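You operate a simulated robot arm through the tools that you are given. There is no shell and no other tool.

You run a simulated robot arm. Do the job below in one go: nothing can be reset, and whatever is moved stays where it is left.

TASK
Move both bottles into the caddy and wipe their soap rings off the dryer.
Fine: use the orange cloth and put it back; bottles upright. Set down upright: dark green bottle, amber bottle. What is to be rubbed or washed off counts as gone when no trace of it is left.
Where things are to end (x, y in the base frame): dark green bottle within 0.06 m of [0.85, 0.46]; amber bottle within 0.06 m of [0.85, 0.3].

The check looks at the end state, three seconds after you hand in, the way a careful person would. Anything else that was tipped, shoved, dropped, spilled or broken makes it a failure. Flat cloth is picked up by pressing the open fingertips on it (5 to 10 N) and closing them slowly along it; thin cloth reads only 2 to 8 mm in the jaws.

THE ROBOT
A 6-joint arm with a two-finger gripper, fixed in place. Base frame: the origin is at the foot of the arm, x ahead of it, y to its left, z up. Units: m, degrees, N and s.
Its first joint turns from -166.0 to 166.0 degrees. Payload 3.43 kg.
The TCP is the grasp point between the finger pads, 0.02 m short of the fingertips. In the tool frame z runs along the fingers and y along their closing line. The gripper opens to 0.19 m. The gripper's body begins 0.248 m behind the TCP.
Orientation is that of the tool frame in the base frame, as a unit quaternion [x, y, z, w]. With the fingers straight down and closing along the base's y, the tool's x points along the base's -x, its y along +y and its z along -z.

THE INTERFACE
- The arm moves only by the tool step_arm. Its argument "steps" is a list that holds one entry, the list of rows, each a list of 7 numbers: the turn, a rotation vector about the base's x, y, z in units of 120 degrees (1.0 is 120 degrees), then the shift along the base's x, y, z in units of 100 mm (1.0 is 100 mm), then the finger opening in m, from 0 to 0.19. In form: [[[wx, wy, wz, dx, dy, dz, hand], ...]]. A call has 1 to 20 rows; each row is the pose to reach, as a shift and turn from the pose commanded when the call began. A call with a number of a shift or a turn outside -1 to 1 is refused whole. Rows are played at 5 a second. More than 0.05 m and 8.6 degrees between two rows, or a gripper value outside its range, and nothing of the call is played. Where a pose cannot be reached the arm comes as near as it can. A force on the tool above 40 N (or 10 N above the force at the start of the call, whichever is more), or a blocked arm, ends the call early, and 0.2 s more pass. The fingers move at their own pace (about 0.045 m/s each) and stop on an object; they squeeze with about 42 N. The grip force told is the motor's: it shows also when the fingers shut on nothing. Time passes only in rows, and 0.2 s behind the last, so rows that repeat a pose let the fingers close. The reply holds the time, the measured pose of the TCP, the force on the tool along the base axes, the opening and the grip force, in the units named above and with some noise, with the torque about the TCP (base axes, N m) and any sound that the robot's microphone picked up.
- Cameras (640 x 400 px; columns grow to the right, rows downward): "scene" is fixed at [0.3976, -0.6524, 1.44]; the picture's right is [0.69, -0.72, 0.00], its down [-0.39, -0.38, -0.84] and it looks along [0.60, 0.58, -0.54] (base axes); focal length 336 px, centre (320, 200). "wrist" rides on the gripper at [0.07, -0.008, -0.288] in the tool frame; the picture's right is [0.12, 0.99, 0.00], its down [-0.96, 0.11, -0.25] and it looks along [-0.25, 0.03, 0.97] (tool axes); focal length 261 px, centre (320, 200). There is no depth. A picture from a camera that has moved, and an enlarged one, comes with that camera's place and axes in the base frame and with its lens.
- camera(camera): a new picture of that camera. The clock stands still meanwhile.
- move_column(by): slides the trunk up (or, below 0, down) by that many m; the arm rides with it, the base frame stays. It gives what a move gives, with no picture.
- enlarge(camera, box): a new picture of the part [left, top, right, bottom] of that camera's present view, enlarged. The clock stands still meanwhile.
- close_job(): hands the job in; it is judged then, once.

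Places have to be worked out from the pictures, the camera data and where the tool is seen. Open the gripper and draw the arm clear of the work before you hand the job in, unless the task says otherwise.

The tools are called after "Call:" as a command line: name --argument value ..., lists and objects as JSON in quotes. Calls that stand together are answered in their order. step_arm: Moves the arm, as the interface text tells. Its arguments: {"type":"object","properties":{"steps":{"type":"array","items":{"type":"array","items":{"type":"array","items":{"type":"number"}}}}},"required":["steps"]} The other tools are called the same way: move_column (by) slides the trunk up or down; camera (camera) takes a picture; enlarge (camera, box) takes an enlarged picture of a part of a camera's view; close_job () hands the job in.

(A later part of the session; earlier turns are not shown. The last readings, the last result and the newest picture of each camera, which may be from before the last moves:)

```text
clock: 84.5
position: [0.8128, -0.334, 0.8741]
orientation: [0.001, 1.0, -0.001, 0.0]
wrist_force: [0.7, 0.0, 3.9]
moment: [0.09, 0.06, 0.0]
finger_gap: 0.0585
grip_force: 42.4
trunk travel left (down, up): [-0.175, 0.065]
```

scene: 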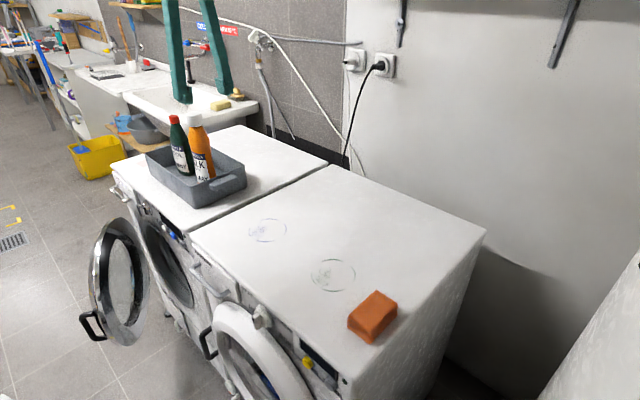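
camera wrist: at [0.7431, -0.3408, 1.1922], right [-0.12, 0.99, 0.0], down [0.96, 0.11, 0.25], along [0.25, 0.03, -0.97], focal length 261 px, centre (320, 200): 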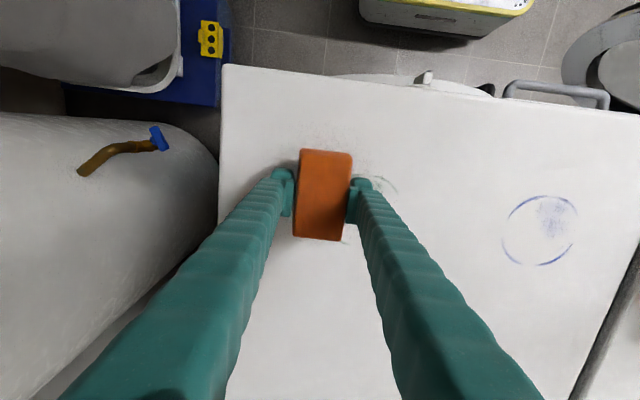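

Contact: 3.9 N with the pad on the dryer. I press ~0.6 mm further (about 10 N) and begin the first stroke in +y over the ring's front half.

Call:
step_arm --steps '[[[0, 0, 0, 0, 0, -0.006, 0.02], [0, 0, 0, 0, 0, -0.006, 0.02]]]'

Call:
step_arm --steps '[[[0, 0, 0, 0, 0.1, 0, 0.02], [0, 0, 0, 0, 0.25, 0, 0.02], [0, 0, 0, 0, 0.4, 0, 0.02], [0, 0, 0, 0, 0.55, 0, 0.02], [0, 0, 0, 0, 0.7, 0, 0.02], [0, 0, 0, 0, 0.85, 0, 0.02], [0, 0, 0, 0, 1.0, 0, 0.02], [0, 0, 0, 0, 1.0, 0, 0.02]]]'

Call:
camera --camera "wrist"

Call:
enlarge --camera "scene" --box '[260, 190, 420, 350]'

```text
clock: 85.2
position: [0.8136, -0.3339, 0.8736]
orientation: [0.0, 1.0, -0.001, 0.002]
wrist_force: [1.5, -1.2, 13.2]
moment: [0.08, 0.14, -0.04]
finger_gap: 0.0584
grip_force: 41.5
trunk travel left (down, up): [-0.175, 0.065]
```

```text
clock: 87.0
position: [0.8142, -0.2324, 0.8727]
orientation: [0.001, 1.0, 0.0, 0.0]
wrist_force: [-0.8, -1.6, 12.9]
moment: [0.04, -0.05, -0.02]
finger_gap: 0.0582
grip_force: 42.6
trunk travel left (down, up): [-0.175, 0.065]
```

```text
taken
camera wrist: at [0.7434, -0.2405, 1.1609], right [-0.12, 0.99, 0.0], down [0.96, 0.12, 0.25], along [0.25, 0.03, -0.97], focal length 261 px, centre (320, 200)
```

wrist: 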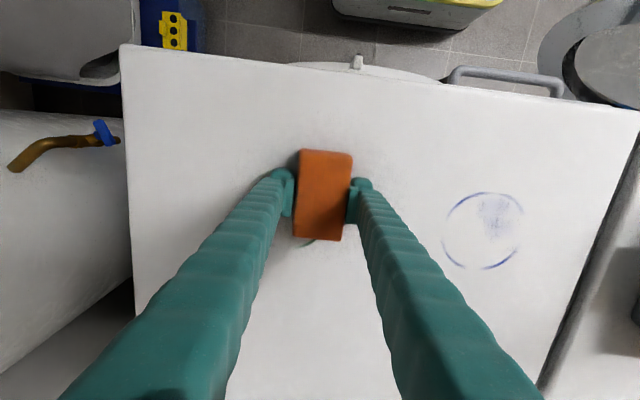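

```text
2.50 times, centred on (340, 270) of scene
camera zoom: at [0.3976, -0.6524, 1.44], right [0.69, -0.72, 0.0], down [-0.39, -0.38, -0.84], along [0.6, 0.58, -0.54], focal length 840 px, centre (270, 25)
```

zoom: 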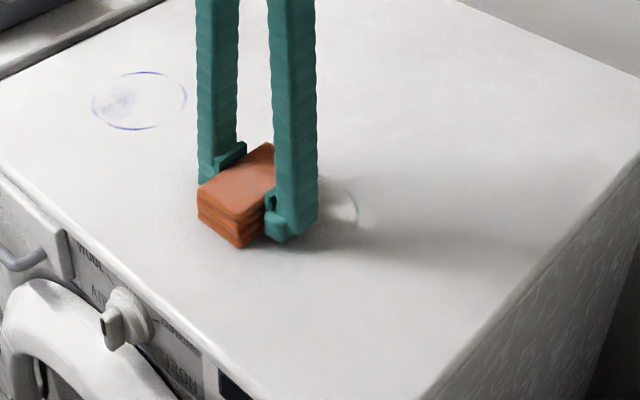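

The stroke visibly removes the ring where it passed (13 N, steady). I finish past its +y edge, shift +x by 50 mm and stroke back in -y over the rear half.

Call:
step_arm --steps '[[[0, 0, 0, 0, 0.15, 0, 0.02], [0, 0, 0, 0, 0.25, 0, 0.02], [0, 0, 0, 0.15, 0.25, 0, 0.02], [0, 0, 0, 0.3, 0.25, 0, 0.02], [0, 0, 0, 0.45, 0.25, 0, 0.02], [0, 0, 0, 0.5, 0.25, 0, 0.02], [0, 0, 0, 0.5, 0.1, 0, 0.02], [0, 0, 0, 0.5, -0.05, 0, 0.02], [0, 0, 0, 0.5, -0.2, 0, 0.02], [0, 0, 0, 0.5, -0.35, 0, 0.02], [0, 0, 0, 0.5, -0.5, 0, 0.02], [0, 0, 0, 0.5, -0.65, 0, 0.02], [0, 0, 0, 0.5, -0.8, 0, 0.02], [0, 0, 0, 0.5, -0.95, 0, 0.02], [0, 0, 0, 0.5, -0.95, 0, 0.02]]]'

Call:
camera --camera "wrist"

Call:
enlarge --camera "scene" --box '[260, 190, 420, 350]'

```text
clock: 90.2
position: [0.8635, -0.3293, 0.8741]
orientation: [0.002, 1.0, -0.001, 0.0]
wrist_force: [0.8, -0.5, 4.0]
moment: [0.05, 0.02, 0.06]
finger_gap: 0.0582
grip_force: 42.2
trunk travel left (down, up): [-0.175, 0.065]
```

```text
taken
camera wrist: at [0.7924, -0.3368, 1.1607], right [-0.12, 0.99, 0.0], down [0.96, 0.11, 0.25], along [0.25, 0.03, -0.97], focal length 261 px, centre (320, 200)
```

wrist: 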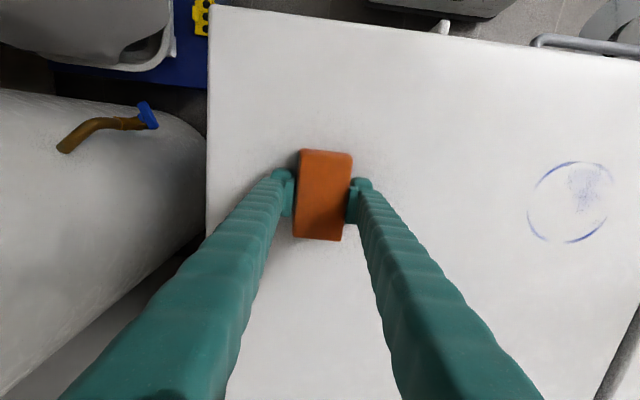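

```text
2.50 times, centred on (340, 270) of scene
camera zoom: at [0.3976, -0.6524, 1.44], right [0.69, -0.72, 0.0], down [-0.39, -0.38, -0.84], along [0.6, 0.58, -0.54], focal length 840 px, centre (270, 25)
```

zoom: 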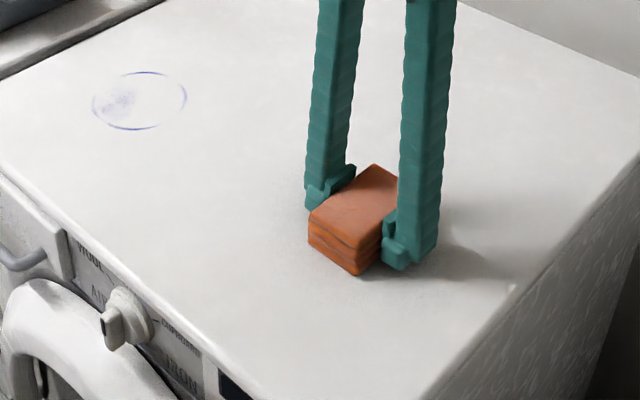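

The green ring seems gone; I check with enlarged views of that patch before an extra pass.

Call:
enlarge --camera "scene" --box '[290, 240, 370, 310]'

Call:
enlarge --camera "wrist" --box '[330, 100, 480, 240]'

```text
5.71 times, centred on (330, 275) of scene
camera zoom: at [0.3976, -0.6524, 1.44], right [0.69, -0.72, 0.0], down [-0.39, -0.38, -0.84], along [0.6, 0.58, -0.54], focal length 1920 px, centre (263, -229)
```

zoom: 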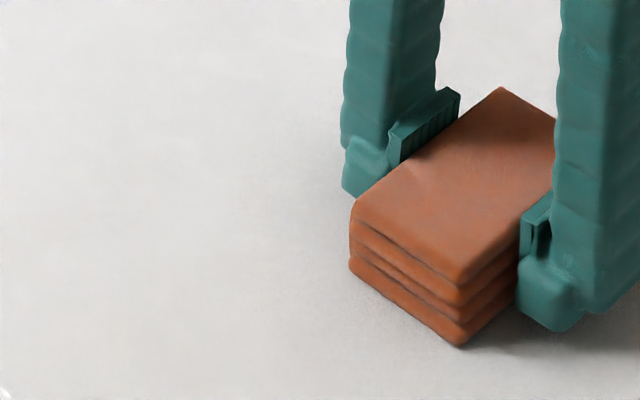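

```text
2.86 times, centred on (405, 170) of wrist
camera zoom: at [0.7924, -0.3368, 1.1607], right [-0.12, 0.99, 0.0], down [0.96, 0.11, 0.25], along [0.25, 0.03, -0.97], focal length 745 px, centre (77, 286)
```

zoom: 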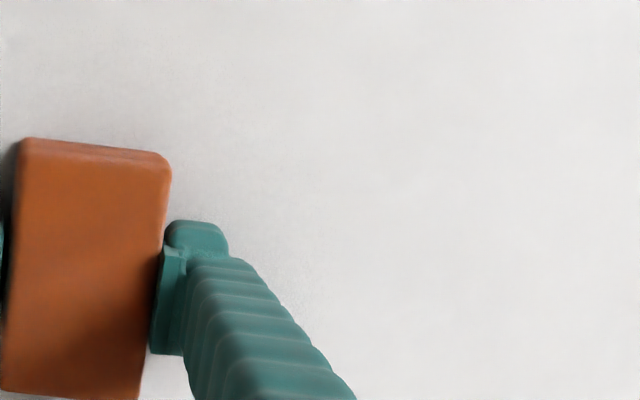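

Everything visible is clean. I make one more confirming pass through the middle in +y with a bit more pressure.

Call:
step_arm --steps '[[[0, 0, 0, 0, 0, -0.005, 0.02], [0, 0, 0, -0.12, 0, -0.005, 0.02], [0, 0, 0, -0.25, 0, -0.005, 0.02], [0, 0, 0, -0.25, 0.15, -0.005, 0.02], [0, 0, 0, -0.25, 0.3, -0.005, 0.02], [0, 0, 0, -0.25, 0.45, -0.005, 0.02], [0, 0, 0, -0.25, 0.6, -0.005, 0.02], [0, 0, 0, -0.25, 0.75, -0.005, 0.02], [0, 0, 0, -0.25, 0.9, -0.005, 0.02], [0, 0, 0, -0.25, 1.0, -0.005, 0.02], [0, 0, 0, -0.25, 1.0, -0.005, 0.02]]]'

Call:
step_arm --steps '[[[0, 0, 0, 0, 0.15, 0, 0.02], [0, 0, 0, 0, 0.25, 0, 0.02], [0, 0, 0, 0, 0.25, 0.1, 0.02], [0, 0, 0, 0, 0.25, 0.25, 0.02], [0, 0, 0, 0, 0.25, 0.3, 0.02]]]'

Call:
camera --camera "wrist"

Call:
enlarge --camera "scene" --box '[260, 210, 400, 330]'

```text
clock: 92.5
position: [0.8377, -0.2279, 0.8737]
orientation: [0.001, 1.0, 0.0, 0.001]
wrist_force: [-0.7, -5.3, 14.8]
moment: [-0.04, -0.03, -0.05]
finger_gap: 0.0586
grip_force: 41.5
trunk travel left (down, up): [-0.175, 0.065]
```

```text
clock: 93.8
position: [0.8383, -0.2033, 0.9021]
orientation: [0.0, 1.0, -0.001, 0.0]
wrist_force: [0.1, 0.0, -0.3]
moment: [0.0, 0.0, 0.02]
finger_gap: 0.0584
grip_force: 41.9
trunk travel left (down, up): [-0.175, 0.065]
```

```text
taken
camera wrist: at [0.7681, -0.2115, 1.1893], right [-0.12, 0.99, 0.0], down [0.96, 0.11, 0.25], along [0.25, 0.03, -0.97], focal length 261 px, centre (320, 200)
```

wrist: 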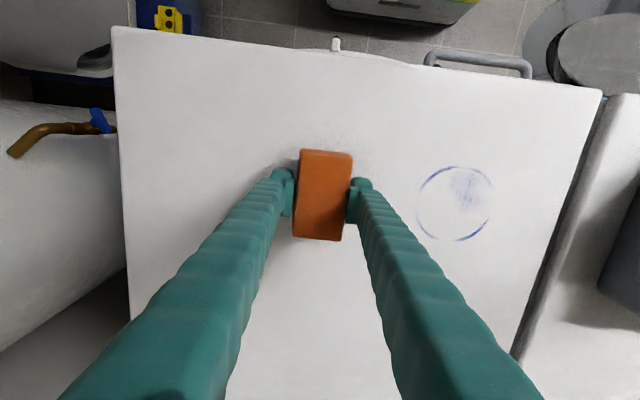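

```text
3.33 times, centred on (330, 270) of scene
camera zoom: at [0.3976, -0.6524, 1.44], right [0.69, -0.72, 0.0], down [-0.39, -0.38, -0.84], along [0.6, 0.58, -0.54], focal length 1120 px, centre (287, -33)
```

zoom: 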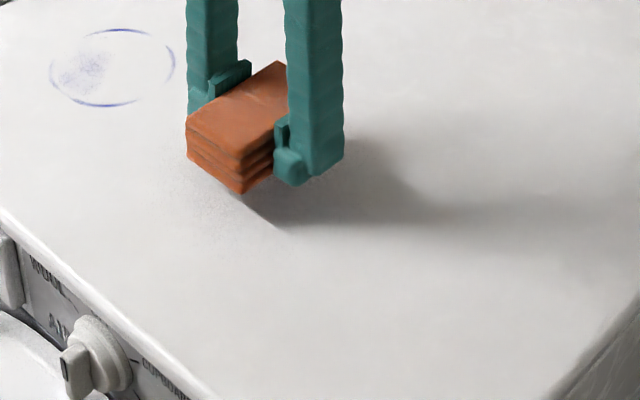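

The green ring has left no trace. I carry the pad over to the blue ring (centre ≈ (0.839, -0.018)), to start on its -y side, front lane.

Call:
step_arm --steps '[[[0, 0, 0, -0.05, 0.2, 0, 0.02], [0, 0, 0, -0.1, 0.4, 0, 0.02], [0, 0, 0, -0.15, 0.6, 0, 0.02], [0, 0, 0, -0.2, 0.8, 0, 0.02], [0, 0, 0, -0.25, 1.0, 0, 0.02]]]'

Call:
step_arm --steps '[[[0, 0, 0, 0, 0.15, -0.05, 0.02], [0, 0, 0, 0, 0.24, -0.1, 0.02], [0, 0, 0, 0, 0.24, -0.2, 0.02], [0, 0, 0, 0, 0.24, -0.275, 0.02], [0, 0, 0, 0, 0.24, -0.275, 0.02]]]'

Call:
step_arm --steps '[[[0, 0, 0, 0, 0, -0.01, 0.02], [0, 0, 0, 0, 0, -0.018, 0.02], [0, 0, 0, 0, 0, -0.018, 0.02]]]'

Call:
camera --camera "wrist"

```text
clock: 95.0
position: [0.8132, -0.1028, 0.9023]
orientation: [0.001, 1.0, -0.001, 0.0]
wrist_force: [0.4, -0.9, -0.6]
moment: [0.12, 0.03, 0.01]
finger_gap: 0.0585
grip_force: 42.2
trunk travel left (down, up): [-0.175, 0.065]
```

```text
clock: 96.2
position: [0.813, -0.08, 0.8762]
orientation: [0.001, 1.0, -0.001, 0.0]
wrist_force: [-0.1, -0.5, -0.6]
moment: [0.03, -0.03, 0.01]
finger_gap: 0.0583
grip_force: 41.8
trunk travel left (down, up): [-0.175, 0.065]
```

```text
clock: 97.0
position: [0.8142, -0.0793, 0.873]
orientation: [0.0, 1.0, -0.001, 0.0]
wrist_force: [-0.7, 0.2, -0.7]
moment: [-0.02, -0.02, 0.01]
finger_gap: 0.0584
grip_force: 42.2
trunk travel left (down, up): [-0.175, 0.065]
```

```text
taken
camera wrist: at [0.7435, -0.0876, 1.1608], right [-0.12, 0.99, 0.0], down [0.96, 0.11, 0.25], along [0.25, 0.03, -0.97], focal length 261 px, centre (320, 200)
```

wrist: 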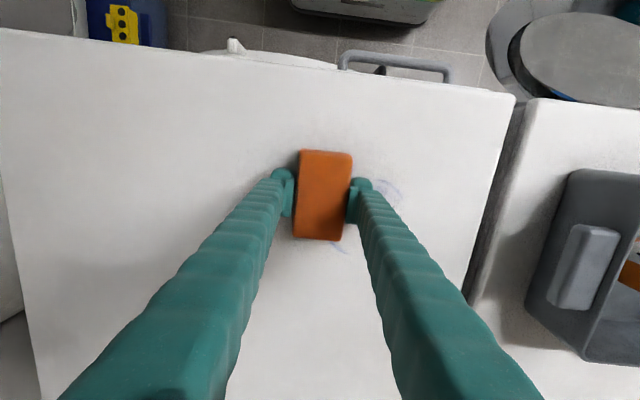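

Not quite touching yet (about -0.7 N). I press down in half-millimetre steps to around 10 N.

Call:
step_arm --steps '[[[0, 0, 0, 0, 0, -0.008, 0.02], [0, 0, 0, 0, 0, -0.008, 0.02]]]'

Call:
step_arm --steps '[[[0, 0, 0, 0, 0, -0.005, 0.02], [0, 0, 0, 0, 0, -0.005, 0.02]]]'

```text
clock: 97.5
position: [0.8142, -0.0794, 0.874]
orientation: [0.0, 1.0, -0.001, 0.002]
wrist_force: [0.2, 0.2, 8.7]
moment: [0.08, 0.05, -0.03]
finger_gap: 0.0583
grip_force: 42.2
trunk travel left (down, up): [-0.175, 0.065]
```

```text
clock: 98.2
position: [0.8149, -0.0787, 0.8738]
orientation: [0.001, 1.0, -0.001, 0.001]
wrist_force: [2.8, 0.5, 17.8]
moment: [0.0, 0.09, 0.02]
finger_gap: 0.0585
grip_force: 42.4
trunk travel left (down, up): [-0.175, 0.065]
```

Now 17.8 N of pressure. I stroke in +y over the front half of the blue ring.

Call:
step_arm --steps '[[[0, 0, 0, 0, 0.1, 0, 0.02], [0, 0, 0, 0, 0.25, 0, 0.02], [0, 0, 0, 0, 0.4, 0, 0.02], [0, 0, 0, 0, 0.55, 0, 0.02], [0, 0, 0, 0, 0.7, 0, 0.02], [0, 0, 0, 0, 0.85, 0, 0.02], [0, 0, 0, 0, 1.0, 0, 0.02], [0, 0, 0, 0, 1.0, 0, 0.02]]]'

Call:
step_arm --steps '[[[0, 0, 0, 0, 0.15, 0, 0.02], [0, 0, 0, 0, 0.25, 0, 0.02], [0, 0, 0, 0.15, 0.25, 0, 0.02], [0, 0, 0, 0.3, 0.25, 0, 0.02], [0, 0, 0, 0.45, 0.25, 0, 0.02], [0, 0, 0, 0.5, 0.25, 0, 0.02], [0, 0, 0, 0.5, 0.1, 0, 0.02], [0, 0, 0, 0.5, -0.05, 0, 0.02], [0, 0, 0, 0.5, -0.2, 0, 0.02], [0, 0, 0, 0.5, -0.35, 0, 0.02], [0, 0, 0, 0.5, -0.5, 0, 0.02], [0, 0, 0, 0.5, -0.65, 0, 0.02], [0, 0, 0, 0.5, -0.8, 0, 0.02], [0, 0, 0, 0.5, -0.95, 0, 0.02], [0, 0, 0, 0.5, -0.95, 0, 0.02]]]'

Call:
camera --camera "wrist"

Call:
enlarge --camera "scene" --box '[220, 180, 360, 300]'

```text
clock: 100.0
position: [0.8127, 0.0216, 0.8724]
orientation: [0.001, 1.0, 0.0, 0.0]
wrist_force: [-0.5, -8.3, 24.0]
moment: [-0.04, -0.05, -0.05]
finger_gap: 0.0584
grip_force: 41.4
trunk travel left (down, up): [-0.175, 0.065]
```

```text
clock: 100.7
position: [0.8211, 0.0469, 0.8722]
orientation: [0.001, 1.0, 0.0, 0.001]
wrist_force: [-1.6, -4.3, 17.5]
moment: [0.03, 0.02, 0.06]
finger_gap: 0.0584
grip_force: 42.4
trunk travel left (down, up): [-0.175, 0.065]
stopped in row 3: the force on the tool passed its limit at 43 N (the readings are from after the stop); the commanded pose is now the measured one
```

```text
taken
camera wrist: at [0.7508, 0.0386, 1.1599], right [-0.12, 0.99, 0.0], down [0.96, 0.12, 0.25], along [0.25, 0.03, -0.97], focal length 261 px, centre (320, 200)
```

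wrist: 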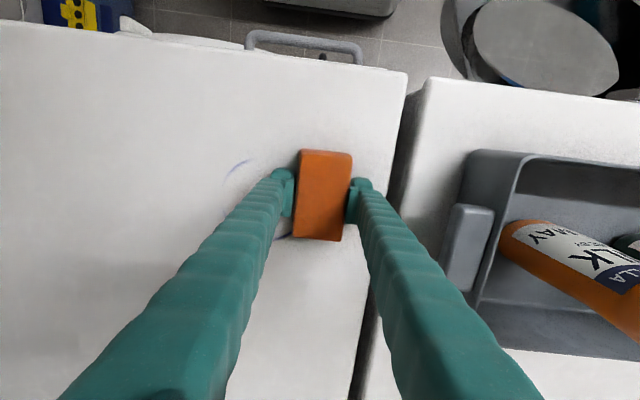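

```text
3.33 times, centred on (290, 240) of scene
camera zoom: at [0.3976, -0.6524, 1.44], right [0.69, -0.72, 0.0], down [-0.39, -0.38, -0.84], along [0.6, 0.58, -0.54], focal length 1120 px, centre (420, 67)
```

zoom: 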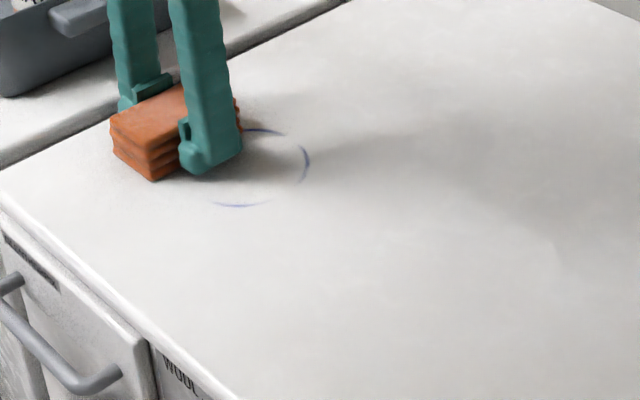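

The press plus friction tripped the limit, and some arcs of the blue ring remain (e.g. near (0.804, -0.055)), so it needs more passes. I ease the pressure slightly, shift to the rear lane and stroke back in -y.

Call:
step_arm --steps '[[[0, 0, 0, 0, 0, 0.006, 0.02], [0, 0, 0, 0.1, 0, 0.006, 0.02], [0, 0, 0, 0.2, 0, 0.006, 0.02], [0, 0, 0, 0.3, 0, 0.006, 0.02], [0, 0, 0, 0.43, 0, 0.006, 0.02], [0, 0, 0, 0.43, 0, 0.006, 0.02]]]'

```text
clock: 102.1
position: [0.8641, 0.0452, 0.8734]
orientation: [0.0, 1.0, 0.0, 0.001]
wrist_force: [-6.0, 1.0, 17.0]
moment: [0.04, 0.06, 0.02]
finger_gap: 0.0586
grip_force: 42.2
trunk travel left (down, up): [-0.175, 0.065]
```

Pressure is 17 N with no trouble. I stroke in -y along the rear lane.

Call:
step_arm --steps '[[[0, 0, 0, 0, -0.06, 0.002, 0.02], [0, 0, 0, 0, -0.18, 0.002, 0.02], [0, 0, 0, 0, -0.3, 0.002, 0.02], [0, 0, 0, 0, -0.42, 0.002, 0.02], [0, 0, 0, 0, -0.54, 0.002, 0.02], [0, 0, 0, 0, -0.66, 0.002, 0.02], [0, 0, 0, 0, -0.78, 0.002, 0.02], [0, 0, 0, 0, -0.9, 0.002, 0.02], [0, 0, 0, 0, -1.0, 0.002, 0.02]]]'

Call:
step_arm --steps '[[[0, 0, 0, 0, -0.12, 0, 0.02], [0, 0, 0, 0, -0.24, 0, 0.02], [0, 0, 0, 0, -0.36, 0, 0.02], [0, 0, 0, 0, -0.45, 0, 0.02], [0, 0, 0, 0, -0.45, 0, 0.02]]]'

Call:
camera --camera "wrist"

Call:
enlarge --camera "scene" --box '[220, 180, 360, 300]'

```text
clock: 104.1
position: [0.8639, -0.0545, 0.8724]
orientation: [0.001, 1.0, 0.0, -0.001]
wrist_force: [-0.9, 2.9, 12.2]
moment: [0.02, -0.11, -0.03]
finger_gap: 0.0588
grip_force: 41.7
trunk travel left (down, up): [-0.175, 0.065]
```

```text
clock: 105.3
position: [0.865, -0.0969, 0.8733]
orientation: [0.001, 1.0, 0.0, 0.0]
wrist_force: [-0.4, 4.1, 9.1]
moment: [0.02, -0.03, -0.01]
finger_gap: 0.0585
grip_force: 42.2
trunk travel left (down, up): [-0.175, 0.065]
```

```text
taken
camera wrist: at [0.795, -0.1066, 1.1598], right [-0.12, 0.99, 0.0], down [0.96, 0.11, 0.25], along [0.25, 0.03, -0.97], focal length 261 px, centre (320, 200)
```

wrist: 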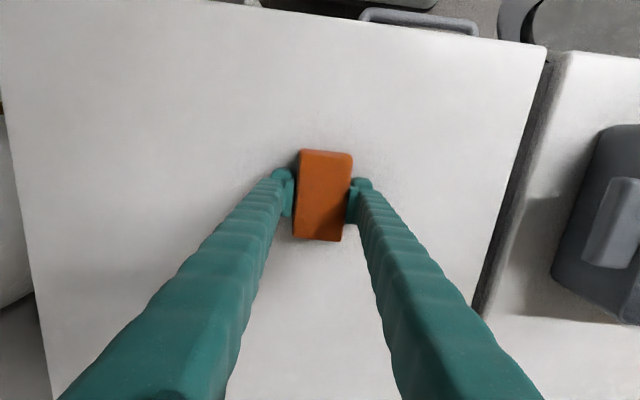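

```text
3.33 times, centred on (290, 240) of scene
camera zoom: at [0.3976, -0.6524, 1.44], right [0.69, -0.72, 0.0], down [-0.39, -0.38, -0.84], along [0.6, 0.58, -0.54], focal length 1120 px, centre (420, 67)
```

zoom: 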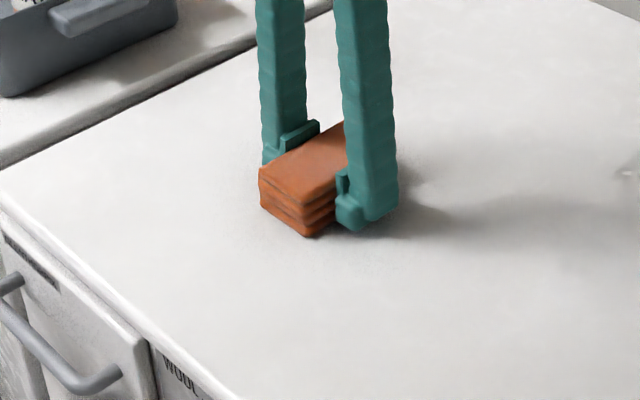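

The blue ring now appears gone. I make a confirming pass: +y through the middle lane, then back along the front lane.

Call:
step_arm --steps '[[[0, 0, 0, -0.12, 0, -0.002, 0.02], [0, 0, 0, -0.25, 0, -0.002, 0.02], [0, 0, 0, -0.25, 0.12, -0.002, 0.02], [0, 0, 0, -0.25, 0.24, -0.002, 0.02], [0, 0, 0, -0.25, 0.36, -0.002, 0.02], [0, 0, 0, -0.25, 0.48, -0.002, 0.02], [0, 0, 0, -0.25, 0.6, -0.002, 0.02], [0, 0, 0, -0.25, 0.72, -0.002, 0.02], [0, 0, 0, -0.25, 0.84, -0.002, 0.02], [0, 0, 0, -0.25, 0.96, -0.002, 0.02], [0, 0, 0, -0.25, 1.0, -0.002, 0.02]]]'

Call:
step_arm --steps '[[[0, 0, 0, 0, 0.12, 0.001, 0.02], [0, 0, 0, 0, 0.24, 0.001, 0.02], [0, 0, 0, 0, 0.36, 0.001, 0.02], [0, 0, 0, -0.1, 0.36, 0.002, 0.02], [0, 0, 0, -0.2, 0.36, 0.002, 0.02], [0, 0, 0, -0.3, 0.36, 0.002, 0.02], [0, 0, 0, -0.3, 0.24, 0.002, 0.02], [0, 0, 0, -0.3, 0.12, 0.002, 0.02], [0, 0, 0, -0.3, 0, 0.002, 0.02], [0, 0, 0, -0.3, -0.12, 0.002, 0.02], [0, 0, 0, -0.3, -0.24, 0.002, 0.02], [0, 0, 0, -0.3, -0.36, 0.002, 0.02], [0, 0, 0, -0.3, -0.48, 0.002, 0.02], [0, 0, 0, -0.3, -0.6, 0.002, 0.02], [0, 0, 0, -0.3, -0.72, 0.002, 0.02], [0, 0, 0, -0.3, -0.84, 0.002, 0.02], [0, 0, 0, -0.3, -0.96, 0.002, 0.02]]]'

Call:
camera --camera "wrist"

Call:
enlarge --camera "scene" --box '[220, 190, 340, 270]'

```text
clock: 107.7
position: [0.8398, 0.0012, 0.871]
orientation: [0.001, 1.0, 0.0, -0.001]
wrist_force: [0.5, -4.6, 12.6]
moment: [-0.08, 0.06, -0.01]
finger_gap: 0.0585
grip_force: 42.6
trunk travel left (down, up): [-0.175, 0.065]
```

```text
clock: 111.3
position: [0.8098, -0.0956, 0.8721]
orientation: [0.001, 1.0, 0.0, 0.0]
wrist_force: [-1.2, 0.6, -0.9]
moment: [-0.06, -0.04, 0.01]
finger_gap: 0.0586
grip_force: 42.5
trunk travel left (down, up): [-0.175, 0.065]
```

```text
taken
camera wrist: at [0.7394, -0.1032, 1.1602], right [-0.12, 0.99, 0.0], down [0.96, 0.11, 0.25], along [0.25, 0.03, -0.97], focal length 261 px, centre (320, 200)
```

wrist: 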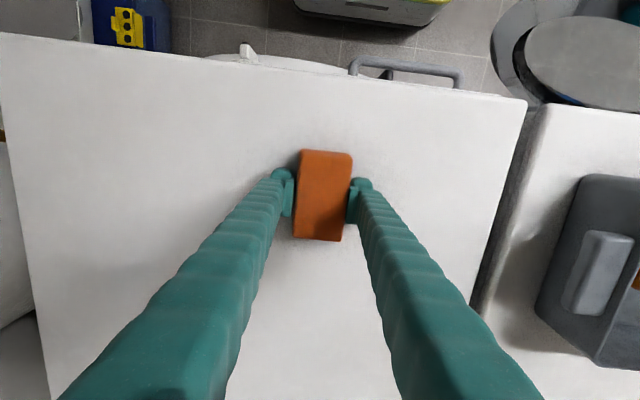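

```text
5.00 times, centred on (280, 230) of scene
camera zoom: at [0.3976, -0.6524, 1.44], right [0.69, -0.72, 0.0], down [-0.39, -0.38, -0.84], along [0.6, 0.58, -0.54], focal length 1680 px, centre (520, 50)
```

zoom: 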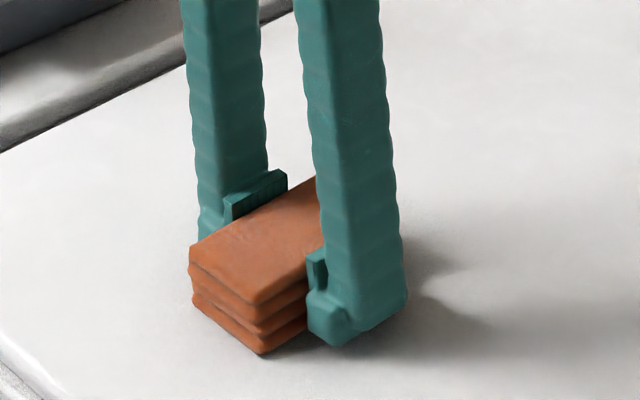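

Both places look clean. I lift the pad 40 mm and carry it back toward its original spot, and check the wiped areas from both cameras on the way.

Call:
step_arm --steps '[[[0, 0, 0, 0, 0, 0.1, 0.02], [0, 0, 0, 0, 0, 0.25, 0.02], [0, 0, 0, 0, -0.05, 0.4, 0.02], [0, 0, 0, 0, -0.25, 0.4, 0.02], [0, 0, 0, 0, -0.5, 0.4, 0.02], [0, 0, 0, 0, -0.75, 0.4, 0.02], [0, 0, 0, 0, -1.0, 0.4, 0.02]]]'

Call:
step_arm --steps '[[[0, 0, 0, 0, -0.25, 0, 0.02], [0, 0, 0, -0.03, -0.5, 0, 0.02], [0, 0, 0, -0.06, -0.75, 0, 0.02], [0, 0, 0, -0.1, -1.0, 0, 0.02]]]'

Call:
camera --camera "wrist"

Call:
enlarge --camera "wrist" --box '[380, 80, 640, 300]'

Call:
enlarge --camera "scene" --box '[210, 190, 370, 310]'

```text
clock: 112.9
position: [0.8086, -0.1951, 0.9116]
orientation: [0.001, 1.0, -0.001, 0.0]
wrist_force: [-0.5, -0.2, -0.5]
moment: [-0.09, 0.02, 0.01]
finger_gap: 0.0583
grip_force: 41.8
trunk travel left (down, up): [-0.175, 0.065]
```

```text
clock: 113.9
position: [0.7996, -0.296, 0.9124]
orientation: [0.0, 1.0, 0.0, 0.0]
wrist_force: [-0.7, -0.2, -0.1]
moment: [-0.08, 0.0, 0.0]
finger_gap: 0.0588
grip_force: 42.1
trunk travel left (down, up): [-0.175, 0.065]
```

```text
taken
camera wrist: at [0.7297, -0.3039, 1.2], right [-0.12, 0.99, 0.0], down [0.96, 0.12, 0.25], along [0.25, 0.03, -0.97], focal length 261 px, centre (320, 200)
```

wrist: 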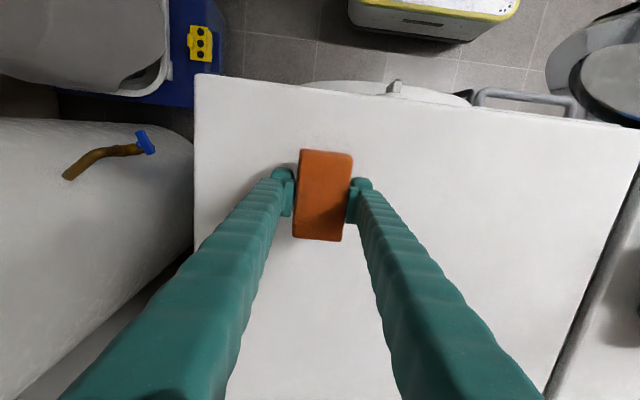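

```text
1.82 times, centred on (510, 190) of wrist
camera zoom: at [0.7297, -0.3039, 1.2], right [-0.12, 0.99, 0.0], down [0.96, 0.12, 0.25], along [0.25, 0.03, -0.97], focal length 474 px, centre (-26, 218)
```

zoom: 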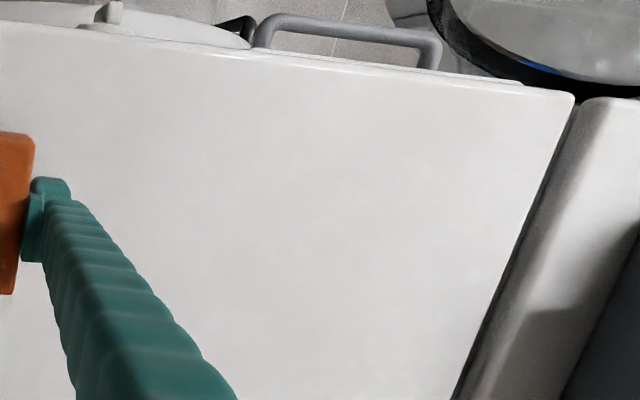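

```text
3.33 times, centred on (290, 250) of scene
camera zoom: at [0.3976, -0.6524, 1.44], right [0.69, -0.72, 0.0], down [-0.39, -0.38, -0.84], along [0.6, 0.58, -0.54], focal length 1120 px, centre (420, 33)
```

zoom: 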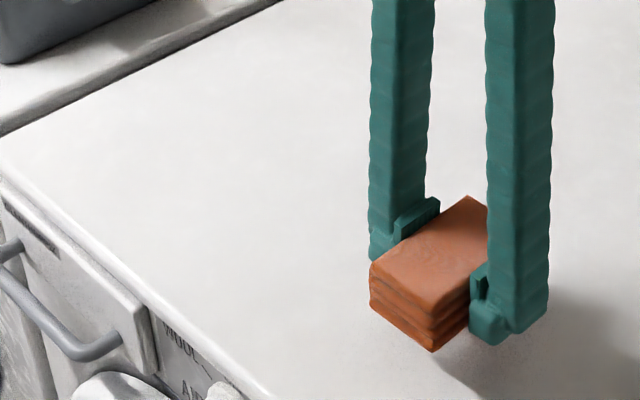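

The blue ring area is spotless. I move on to the pad's original place at about (0.800, -0.414) and look at the green ring area again.

Call:
step_arm --steps '[[[0, 0, 0, 0, -0.25, 0, 0.02], [0, 0, 0, 0, -0.5, 0, 0.02], [0, 0, 0, 0, -0.75, 0, 0.02], [0, 0, 0, 0, -1.0, 0, 0.02]]]'

Call:
step_arm --steps '[[[0, 0, 0, 0, -0.1, -0.05, 0.02], [0, 0, 0, 0, -0.18, -0.1, 0.02], [0, 0, 0, 0, -0.18, -0.1, 0.02]]]'

Call:
enlarge --camera "wrist" --box '[330, 90, 590, 270]'

Call:
enlarge --camera "scene" --box '[270, 220, 430, 350]'

```text
clock: 114.9
position: [0.7994, -0.3935, 0.9125]
orientation: [0.0, 1.0, 0.0, 0.0]
wrist_force: [0.2, 0.1, -0.7]
moment: [-0.11, 0.0, 0.03]
finger_gap: 0.0583
grip_force: 42.0
trunk travel left (down, up): [-0.175, 0.065]
```

```text
clock: 115.7
position: [0.8003, -0.4123, 0.901]
orientation: [0.0, 1.0, 0.0, 0.0]
wrist_force: [-0.7, 1.4, 0.0]
moment: [-0.05, -0.01, -0.01]
finger_gap: 0.0586
grip_force: 41.8
trunk travel left (down, up): [-0.175, 0.065]
```

```text
2.22 times, centred on (460, 180) of wrist
camera zoom: at [0.7292, -0.4208, 1.1886], right [-0.12, 0.99, 0.0], down [0.96, 0.11, 0.25], along [0.24, 0.03, -0.97], focal length 579 px, centre (9, 244)
```

zoom: 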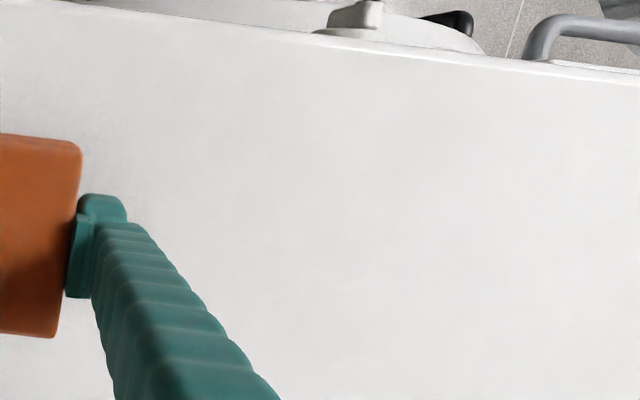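

```text
3.08 times, centred on (350, 285) of scene
camera zoom: at [0.3976, -0.6524, 1.44], right [0.69, -0.72, 0.0], down [-0.39, -0.38, -0.84], along [0.6, 0.58, -0.54], focal length 1034 px, centre (228, -62)
```

zoom: 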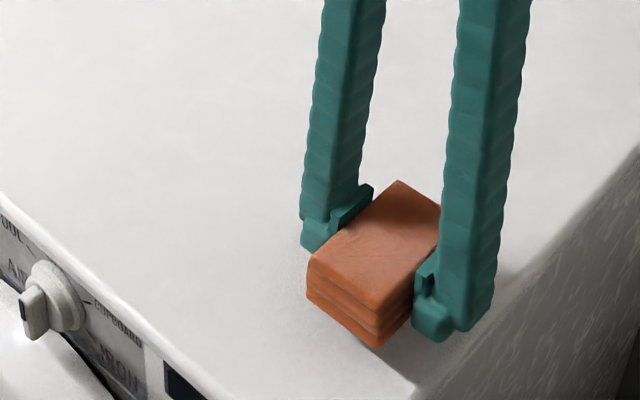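

No trace remains on the dryer. I lower the pad onto its original place, first 26 mm, then in small steps until it touches.

Call:
step_arm --steps '[[[0, 0, 0, 0, -0.01, -0.08, 0.02], [0, 0, 0, 0, -0.01, -0.16, 0.02], [0, 0, 0, 0, -0.01, -0.24, 0.02], [0, 0, 0, 0, -0.01, -0.26, 0.02], [0, 0, 0, 0, -0.01, -0.26, 0.02]]]'

Call:
step_arm --steps '[[[0, 0, 0, 0, 0, -0.01, 0.02], [0, 0, 0, 0, 0, -0.015, 0.02], [0, 0, 0, 0, 0, -0.015, 0.02]]]'

Call:
step_arm --steps '[[[0, 0, 0, 0, 0, -0.005, 0.02], [0, 0, 0, 0, 0, -0.005, 0.02]]]'

```text
clock: 116.9
position: [0.7997, -0.4147, 0.8766]
orientation: [0.001, 1.0, 0.0, 0.0]
wrist_force: [0.1, 0.3, -1.2]
moment: [0.02, -0.02, 0.0]
finger_gap: 0.0587
grip_force: 42.3
trunk travel left (down, up): [-0.175, 0.065]
```

```text
clock: 117.7
position: [0.7988, -0.4136, 0.8744]
orientation: [-0.001, 1.0, 0.0, 0.0]
wrist_force: [0.9, 0.3, -0.5]
moment: [0.0, -0.02, -0.01]
finger_gap: 0.0583
grip_force: 41.8
trunk travel left (down, up): [-0.175, 0.065]
```

```text
clock: 118.3
position: [0.7997, -0.4143, 0.8732]
orientation: [0.001, 1.0, 0.0, 0.0]
wrist_force: [-1.1, 0.6, -0.2]
moment: [-0.04, -0.02, -0.03]
finger_gap: 0.0585
grip_force: 41.9
trunk travel left (down, up): [-0.175, 0.065]
```

Still no clear contact; I continue in half-millimetre steps.

Call:
step_arm --steps '[[[0, 0, 0, 0, 0, -0.005, 0.02], [0, 0, 0, 0, 0, -0.005, 0.02]]]'

Call:
step_arm --steps '[[[0, 0, 0, 0, 0, -0.005, 0.02], [0, 0, 0, 0, 0, -0.005, 0.02]]]'

```text
clock: 118.9
position: [0.7984, -0.4135, 0.8731]
orientation: [0.0, 1.0, 0.0, -0.001]
wrist_force: [-0.7, 0.3, -0.9]
moment: [0.01, 0.02, 0.03]
finger_gap: 0.0585
grip_force: 41.7
trunk travel left (down, up): [-0.175, 0.065]
```

```text
clock: 119.5
position: [0.8007, -0.4138, 0.874]
orientation: [0.0, 1.0, 0.0, 0.001]
wrist_force: [-0.2, 0.1, 0.0]
moment: [0.02, 0.0, 0.02]
finger_gap: 0.0585
grip_force: 42.2
trunk travel left (down, up): [-0.175, 0.065]
```

Call:
step_arm --steps '[[[0, 0, 0, 0, 0, -0.005, 0.02], [0, 0, 0, 0, 0, -0.005, 0.02]]]'

Call:
step_arm --steps '[[[0, 0, 0, 0, 0, -0.005, 0.02], [0, 0, 0, 0, 0, -0.005, 0.02]]]'

```text
clock: 120.1
position: [0.8008, -0.4124, 0.8731]
orientation: [0.001, 1.0, 0.0, 0.0]
wrist_force: [0.2, -0.6, -0.9]
moment: [-0.01, 0.02, -0.02]
finger_gap: 0.0584
grip_force: 41.9
trunk travel left (down, up): [-0.175, 0.065]
```

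```text
clock: 120.7
position: [0.7996, -0.4131, 0.8721]
orientation: [0.001, 1.0, 0.001, 0.0]
wrist_force: [-0.3, 0.4, -0.1]
moment: [-0.01, 0.03, -0.02]
finger_gap: 0.0585
grip_force: 42.3
trunk travel left (down, up): [-0.175, 0.065]
```

Readings still near zero at z ≈ 0.8725 (the pad probably slid up a millimetre in the jaws while wiping). I keep lowering in half-millimetre steps.

Call:
step_arm --steps '[[[0, 0, 0, 0, 0, -0.005, 0.02], [0, 0, 0, 0, 0, -0.005, 0.02]]]'

Call:
step_arm --steps '[[[0, 0, 0, 0, 0, -0.005, 0.02], [0, 0, 0, 0, 0, -0.005, 0.02]]]'

```text
clock: 121.3
position: [0.7994, -0.4138, 0.8724]
orientation: [0.0, 1.0, 0.0, -0.001]
wrist_force: [1.1, -0.5, 4.3]
moment: [0.05, 0.08, -0.02]
finger_gap: 0.0584
grip_force: 42.2
trunk travel left (down, up): [-0.175, 0.065]
```

```text
clock: 121.9
position: [0.7998, -0.4137, 0.8727]
orientation: [0.0, 1.0, 0.0, 0.0]
wrist_force: [-0.3, -1.4, 10.4]
moment: [0.01, 0.07, -0.03]
finger_gap: 0.0585
grip_force: 42.0
trunk travel left (down, up): [-0.175, 0.065]
```

The pad rests on the dryer again (10 N). I ease off 0.6 mm and open slowly to 0.10 m.

Call:
step_arm --steps '[[[0, 0, 0, 0, 0, 0.006, 0.02], [0, 0, 0, 0, 0, 0.006, 0.04], [0, 0, 0, 0, 0, 0.006, 0.055], [0, 0, 0, 0, 0, 0.006, 0.06], [0, 0, 0, 0, 0, 0.006, 0.065], [0, 0, 0, 0, 0, 0.006, 0.07], [0, 0, 0, 0, 0, 0.006, 0.08], [0, 0, 0, 0, 0, 0.006, 0.09], [0, 0, 0, 0, 0, 0.006, 0.1], [0, 0, 0, 0, 0, 0.006, 0.1]]]'

Call:
enlarge --camera "wrist" --box '[250, 120, 390, 260]'

Call:
enlarge --camera "scene" --box '[300, 220, 440, 360]'

```text
clock: 124.1
position: [0.7991, -0.4131, 0.8717]
orientation: [0.0, 1.0, 0.0, 0.0]
wrist_force: [0.1, 0.8, 0.1]
moment: [0.01, 0.01, -0.03]
finger_gap: 0.0999
grip_force: 0.0
trunk travel left (down, up): [-0.175, 0.065]
```

```text
2.86 times, centred on (320, 190) of wrist
camera zoom: at [0.7293, -0.4223, 1.1591], right [-0.12, 0.99, 0.0], down [0.96, 0.11, 0.25], along [0.25, 0.03, -0.97], focal length 745 px, centre (320, 229)
```

zoom: 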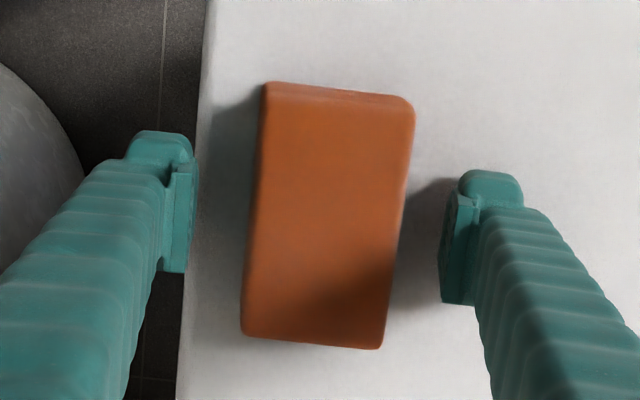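

```text
2.86 times, centred on (370, 290) of scene
camera zoom: at [0.3976, -0.6524, 1.44], right [0.69, -0.72, 0.0], down [-0.39, -0.38, -0.84], along [0.6, 0.58, -0.54], focal length 960 px, centre (177, -57)
```

zoom: 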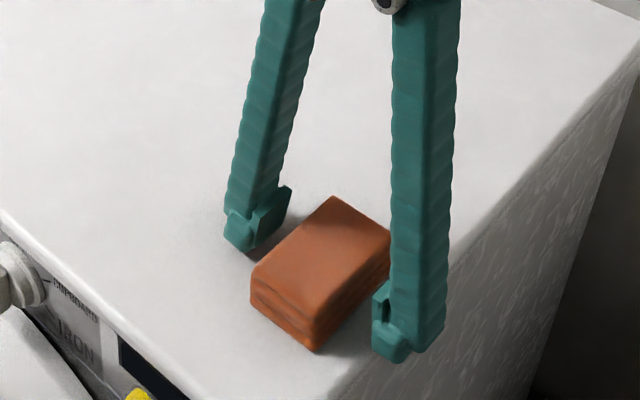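

The pad lies where it was, within a few millimetres. I retract straight up and then back away from the work.

Call:
step_arm --steps '[[[0, 0, 0, 0, 0, 0.1, 0.1], [0, 0, 0, 0, 0, 0.3, 0.1], [0, 0, 0, 0, 0, 0.6, 0.1], [0, 0, 0, 0, 0, 1.0, 0.1]]]'

Call:
step_arm --steps '[[[0, 0, 0, 0, 0, 0.33, 0.12], [0, 0, 0, 0, 0, 0.66, 0.14], [0, 0, 0, 0, 0, 1.0, 0.16]]]'

Call:
step_arm --steps '[[[0, 0, 0, -0.3, 0.2, 0.3, 0.17], [0, 0, 0, -0.6, 0.4, 0.6, 0.19], [0, 0, 0, -0.9, 0.7, 0.9, 0.19], [0, 0, 0, -1.0, 1.0, 1.0, 0.19]]]'

Call:
step_arm --steps '[[[0, 0, 0, -0.1, 0.33, 0, 0.19], [0, 0, 0, -0.3, 0.66, 0, 0.19], [0, 0, 0, -0.45, 1.0, 0, 0.19]]]'

Call:
camera --camera "scene"

Call:
camera --camera "wrist"

```text
clock: 125.1
position: [0.7989, -0.4141, 0.9709]
orientation: [0.0, 1.0, 0.0, -0.002]
wrist_force: [0.1, 0.5, 0.0]
moment: [0.05, 0.11, -0.02]
finger_gap: 0.0998
grip_force: 0.0
trunk travel left (down, up): [-0.175, 0.065]
```

```text
clock: 125.9
position: [0.8006, -0.4136, 1.0725]
orientation: [0.001, 1.0, 0.0, -0.001]
wrist_force: [-0.3, -0.2, -0.7]
moment: [0.03, 0.03, -0.03]
finger_gap: 0.1602
grip_force: 0.1
trunk travel left (down, up): [-0.175, 0.065]
```

```text
refused: row 3 steps farther than a row can; nothing moved
```

```text
clock: 126.7
position: [0.7555, -0.3139, 1.0695]
orientation: [0.0, 1.0, 0.0, -0.001]
wrist_force: [1.0, -1.2, -1.2]
moment: [0.16, 0.08, 0.03]
finger_gap: 0.19
grip_force: 0.0
trunk travel left (down, up): [-0.175, 0.065]
```

```text
taken
```

scene: 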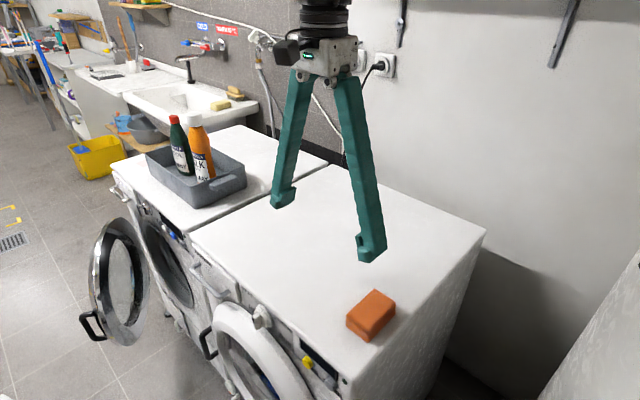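

```text
taken
camera wrist: at [0.6851, -0.3228, 1.3569], right [-0.12, 0.99, 0.0], down [0.96, 0.11, 0.25], along [0.24, 0.03, -0.97], focal length 261 px, centre (320, 200)
```

wrist: 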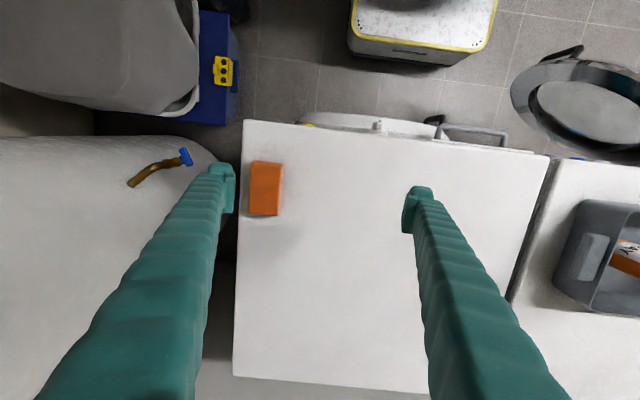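

One call was refused (row too long) but nothing is wrong; the arm is clear above the dryer. I continue backing off and up toward the start pose.

Call:
step_arm --steps '[[[0, 0, 0, -0.2, 0.2, 0.2, 0.19], [0, 0, 0, -0.4, 0.4, 0.4, 0.19], [0, 0, 0, -0.6, 0.6, 0.6, 0.19], [0, 0, 0, -0.8, 0.8, 0.8, 0.19], [0, 0, 0, -1.0, 1.0, 1.0, 0.19]]]'

Call:
step_arm --steps '[[[0, 0, 0, 0, 0.3, 0, 0.19], [0, 0, 0, 0, 0.6, 0, 0.19], [0, 0, 0, 0, 1.0, 0, 0.19], [0, 0, 0, 0, 1.0, 0, 0.19]]]'

Call:
camera --camera "scene"

Call:
camera --camera "wrist"

Call:
enlarge --camera "scene" --box '[220, 190, 380, 310]'

Call:
enlarge --camera "scene" --box '[120, 100, 270, 220]'

Call:
enlarge --camera "wrist" --box '[130, 130, 420, 330]'

```text
clock: 127.9
position: [0.6528, -0.2132, 1.1722]
orientation: [0.001, 1.0, 0.001, -0.001]
wrist_force: [0.9, -0.9, -0.2]
moment: [0.06, 0.16, 0.01]
finger_gap: 0.1902
grip_force: 0.1
trunk travel left (down, up): [-0.175, 0.065]
```

```text
clock: 128.9
position: [0.6534, -0.1134, 1.1726]
orientation: [0.001, 1.0, 0.0, 0.001]
wrist_force: [0.3, 0.2, 0.5]
moment: [-0.01, -0.03, -0.02]
finger_gap: 0.1899
grip_force: 0.1
trunk travel left (down, up): [-0.175, 0.065]
```

```text
taken
```

scene: 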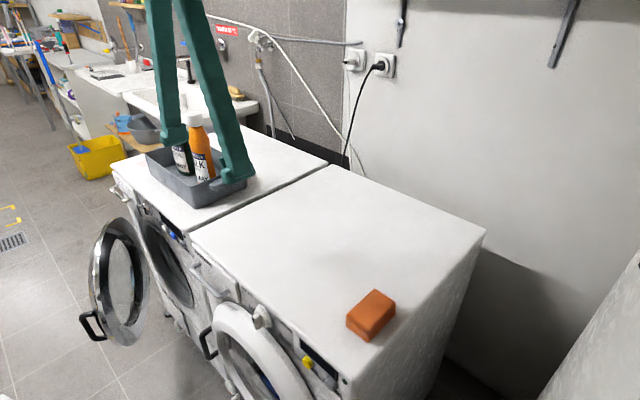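

```text
taken
camera wrist: at [0.583, -0.1215, 1.4605], right [-0.12, 0.99, 0.0], down [0.96, 0.11, 0.25], along [0.24, 0.03, -0.97], focal length 261 px, centre (320, 200)
```

wrist: 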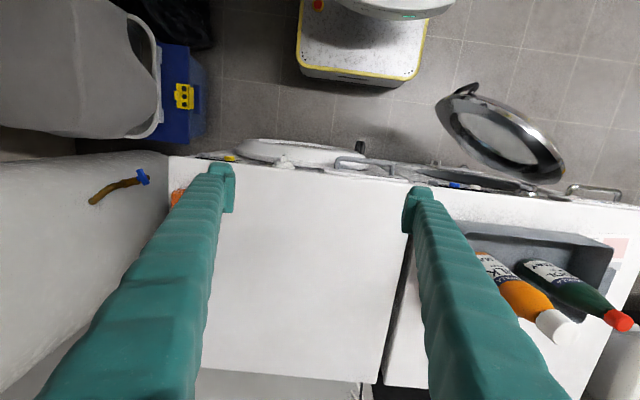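

```text
3.33 times, centred on (300, 250) of scene
camera zoom: at [0.3976, -0.6524, 1.44], right [0.69, -0.72, 0.0], down [-0.39, -0.38, -0.84], along [0.6, 0.58, -0.54], focal length 1120 px, centre (387, 33)
```

zoom: 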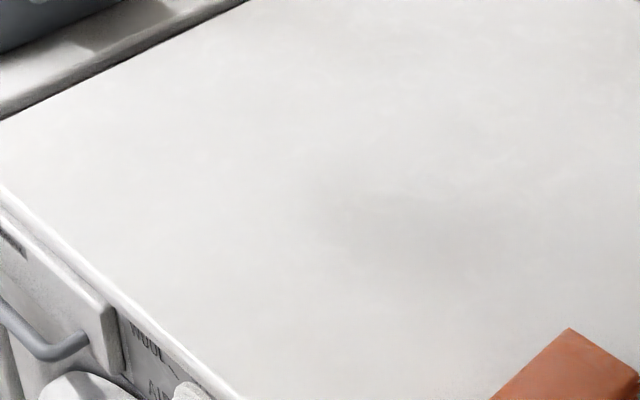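

```text
3.33 times, centred on (195, 160) of scene
camera zoom: at [0.3976, -0.6524, 1.44], right [0.69, -0.72, 0.0], down [-0.39, -0.38, -0.84], along [0.6, 0.58, -0.54], focal length 1120 px, centre (737, 333)
```

zoom: 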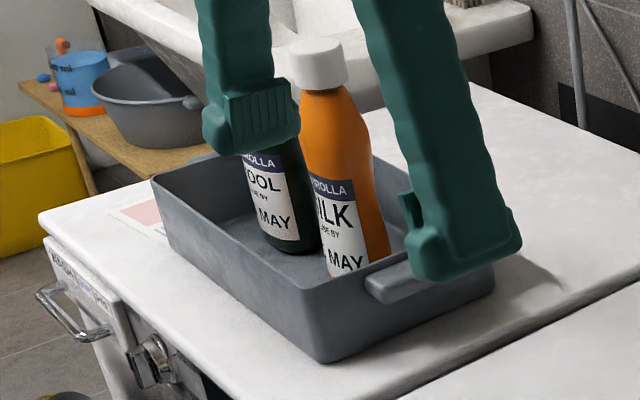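

```text
2.00 times, centred on (275, 230) of wrist
camera zoom: at [0.583, -0.1215, 1.4605], right [-0.12, 0.99, 0.0], down [0.96, 0.11, 0.25], along [0.24, 0.03, -0.97], focal length 521 px, centre (410, 140)
```

zoom: 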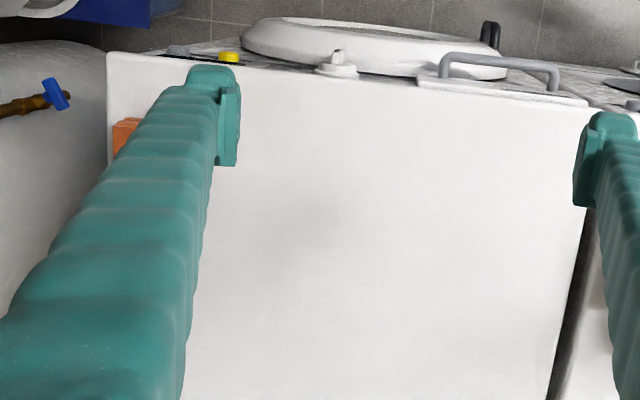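

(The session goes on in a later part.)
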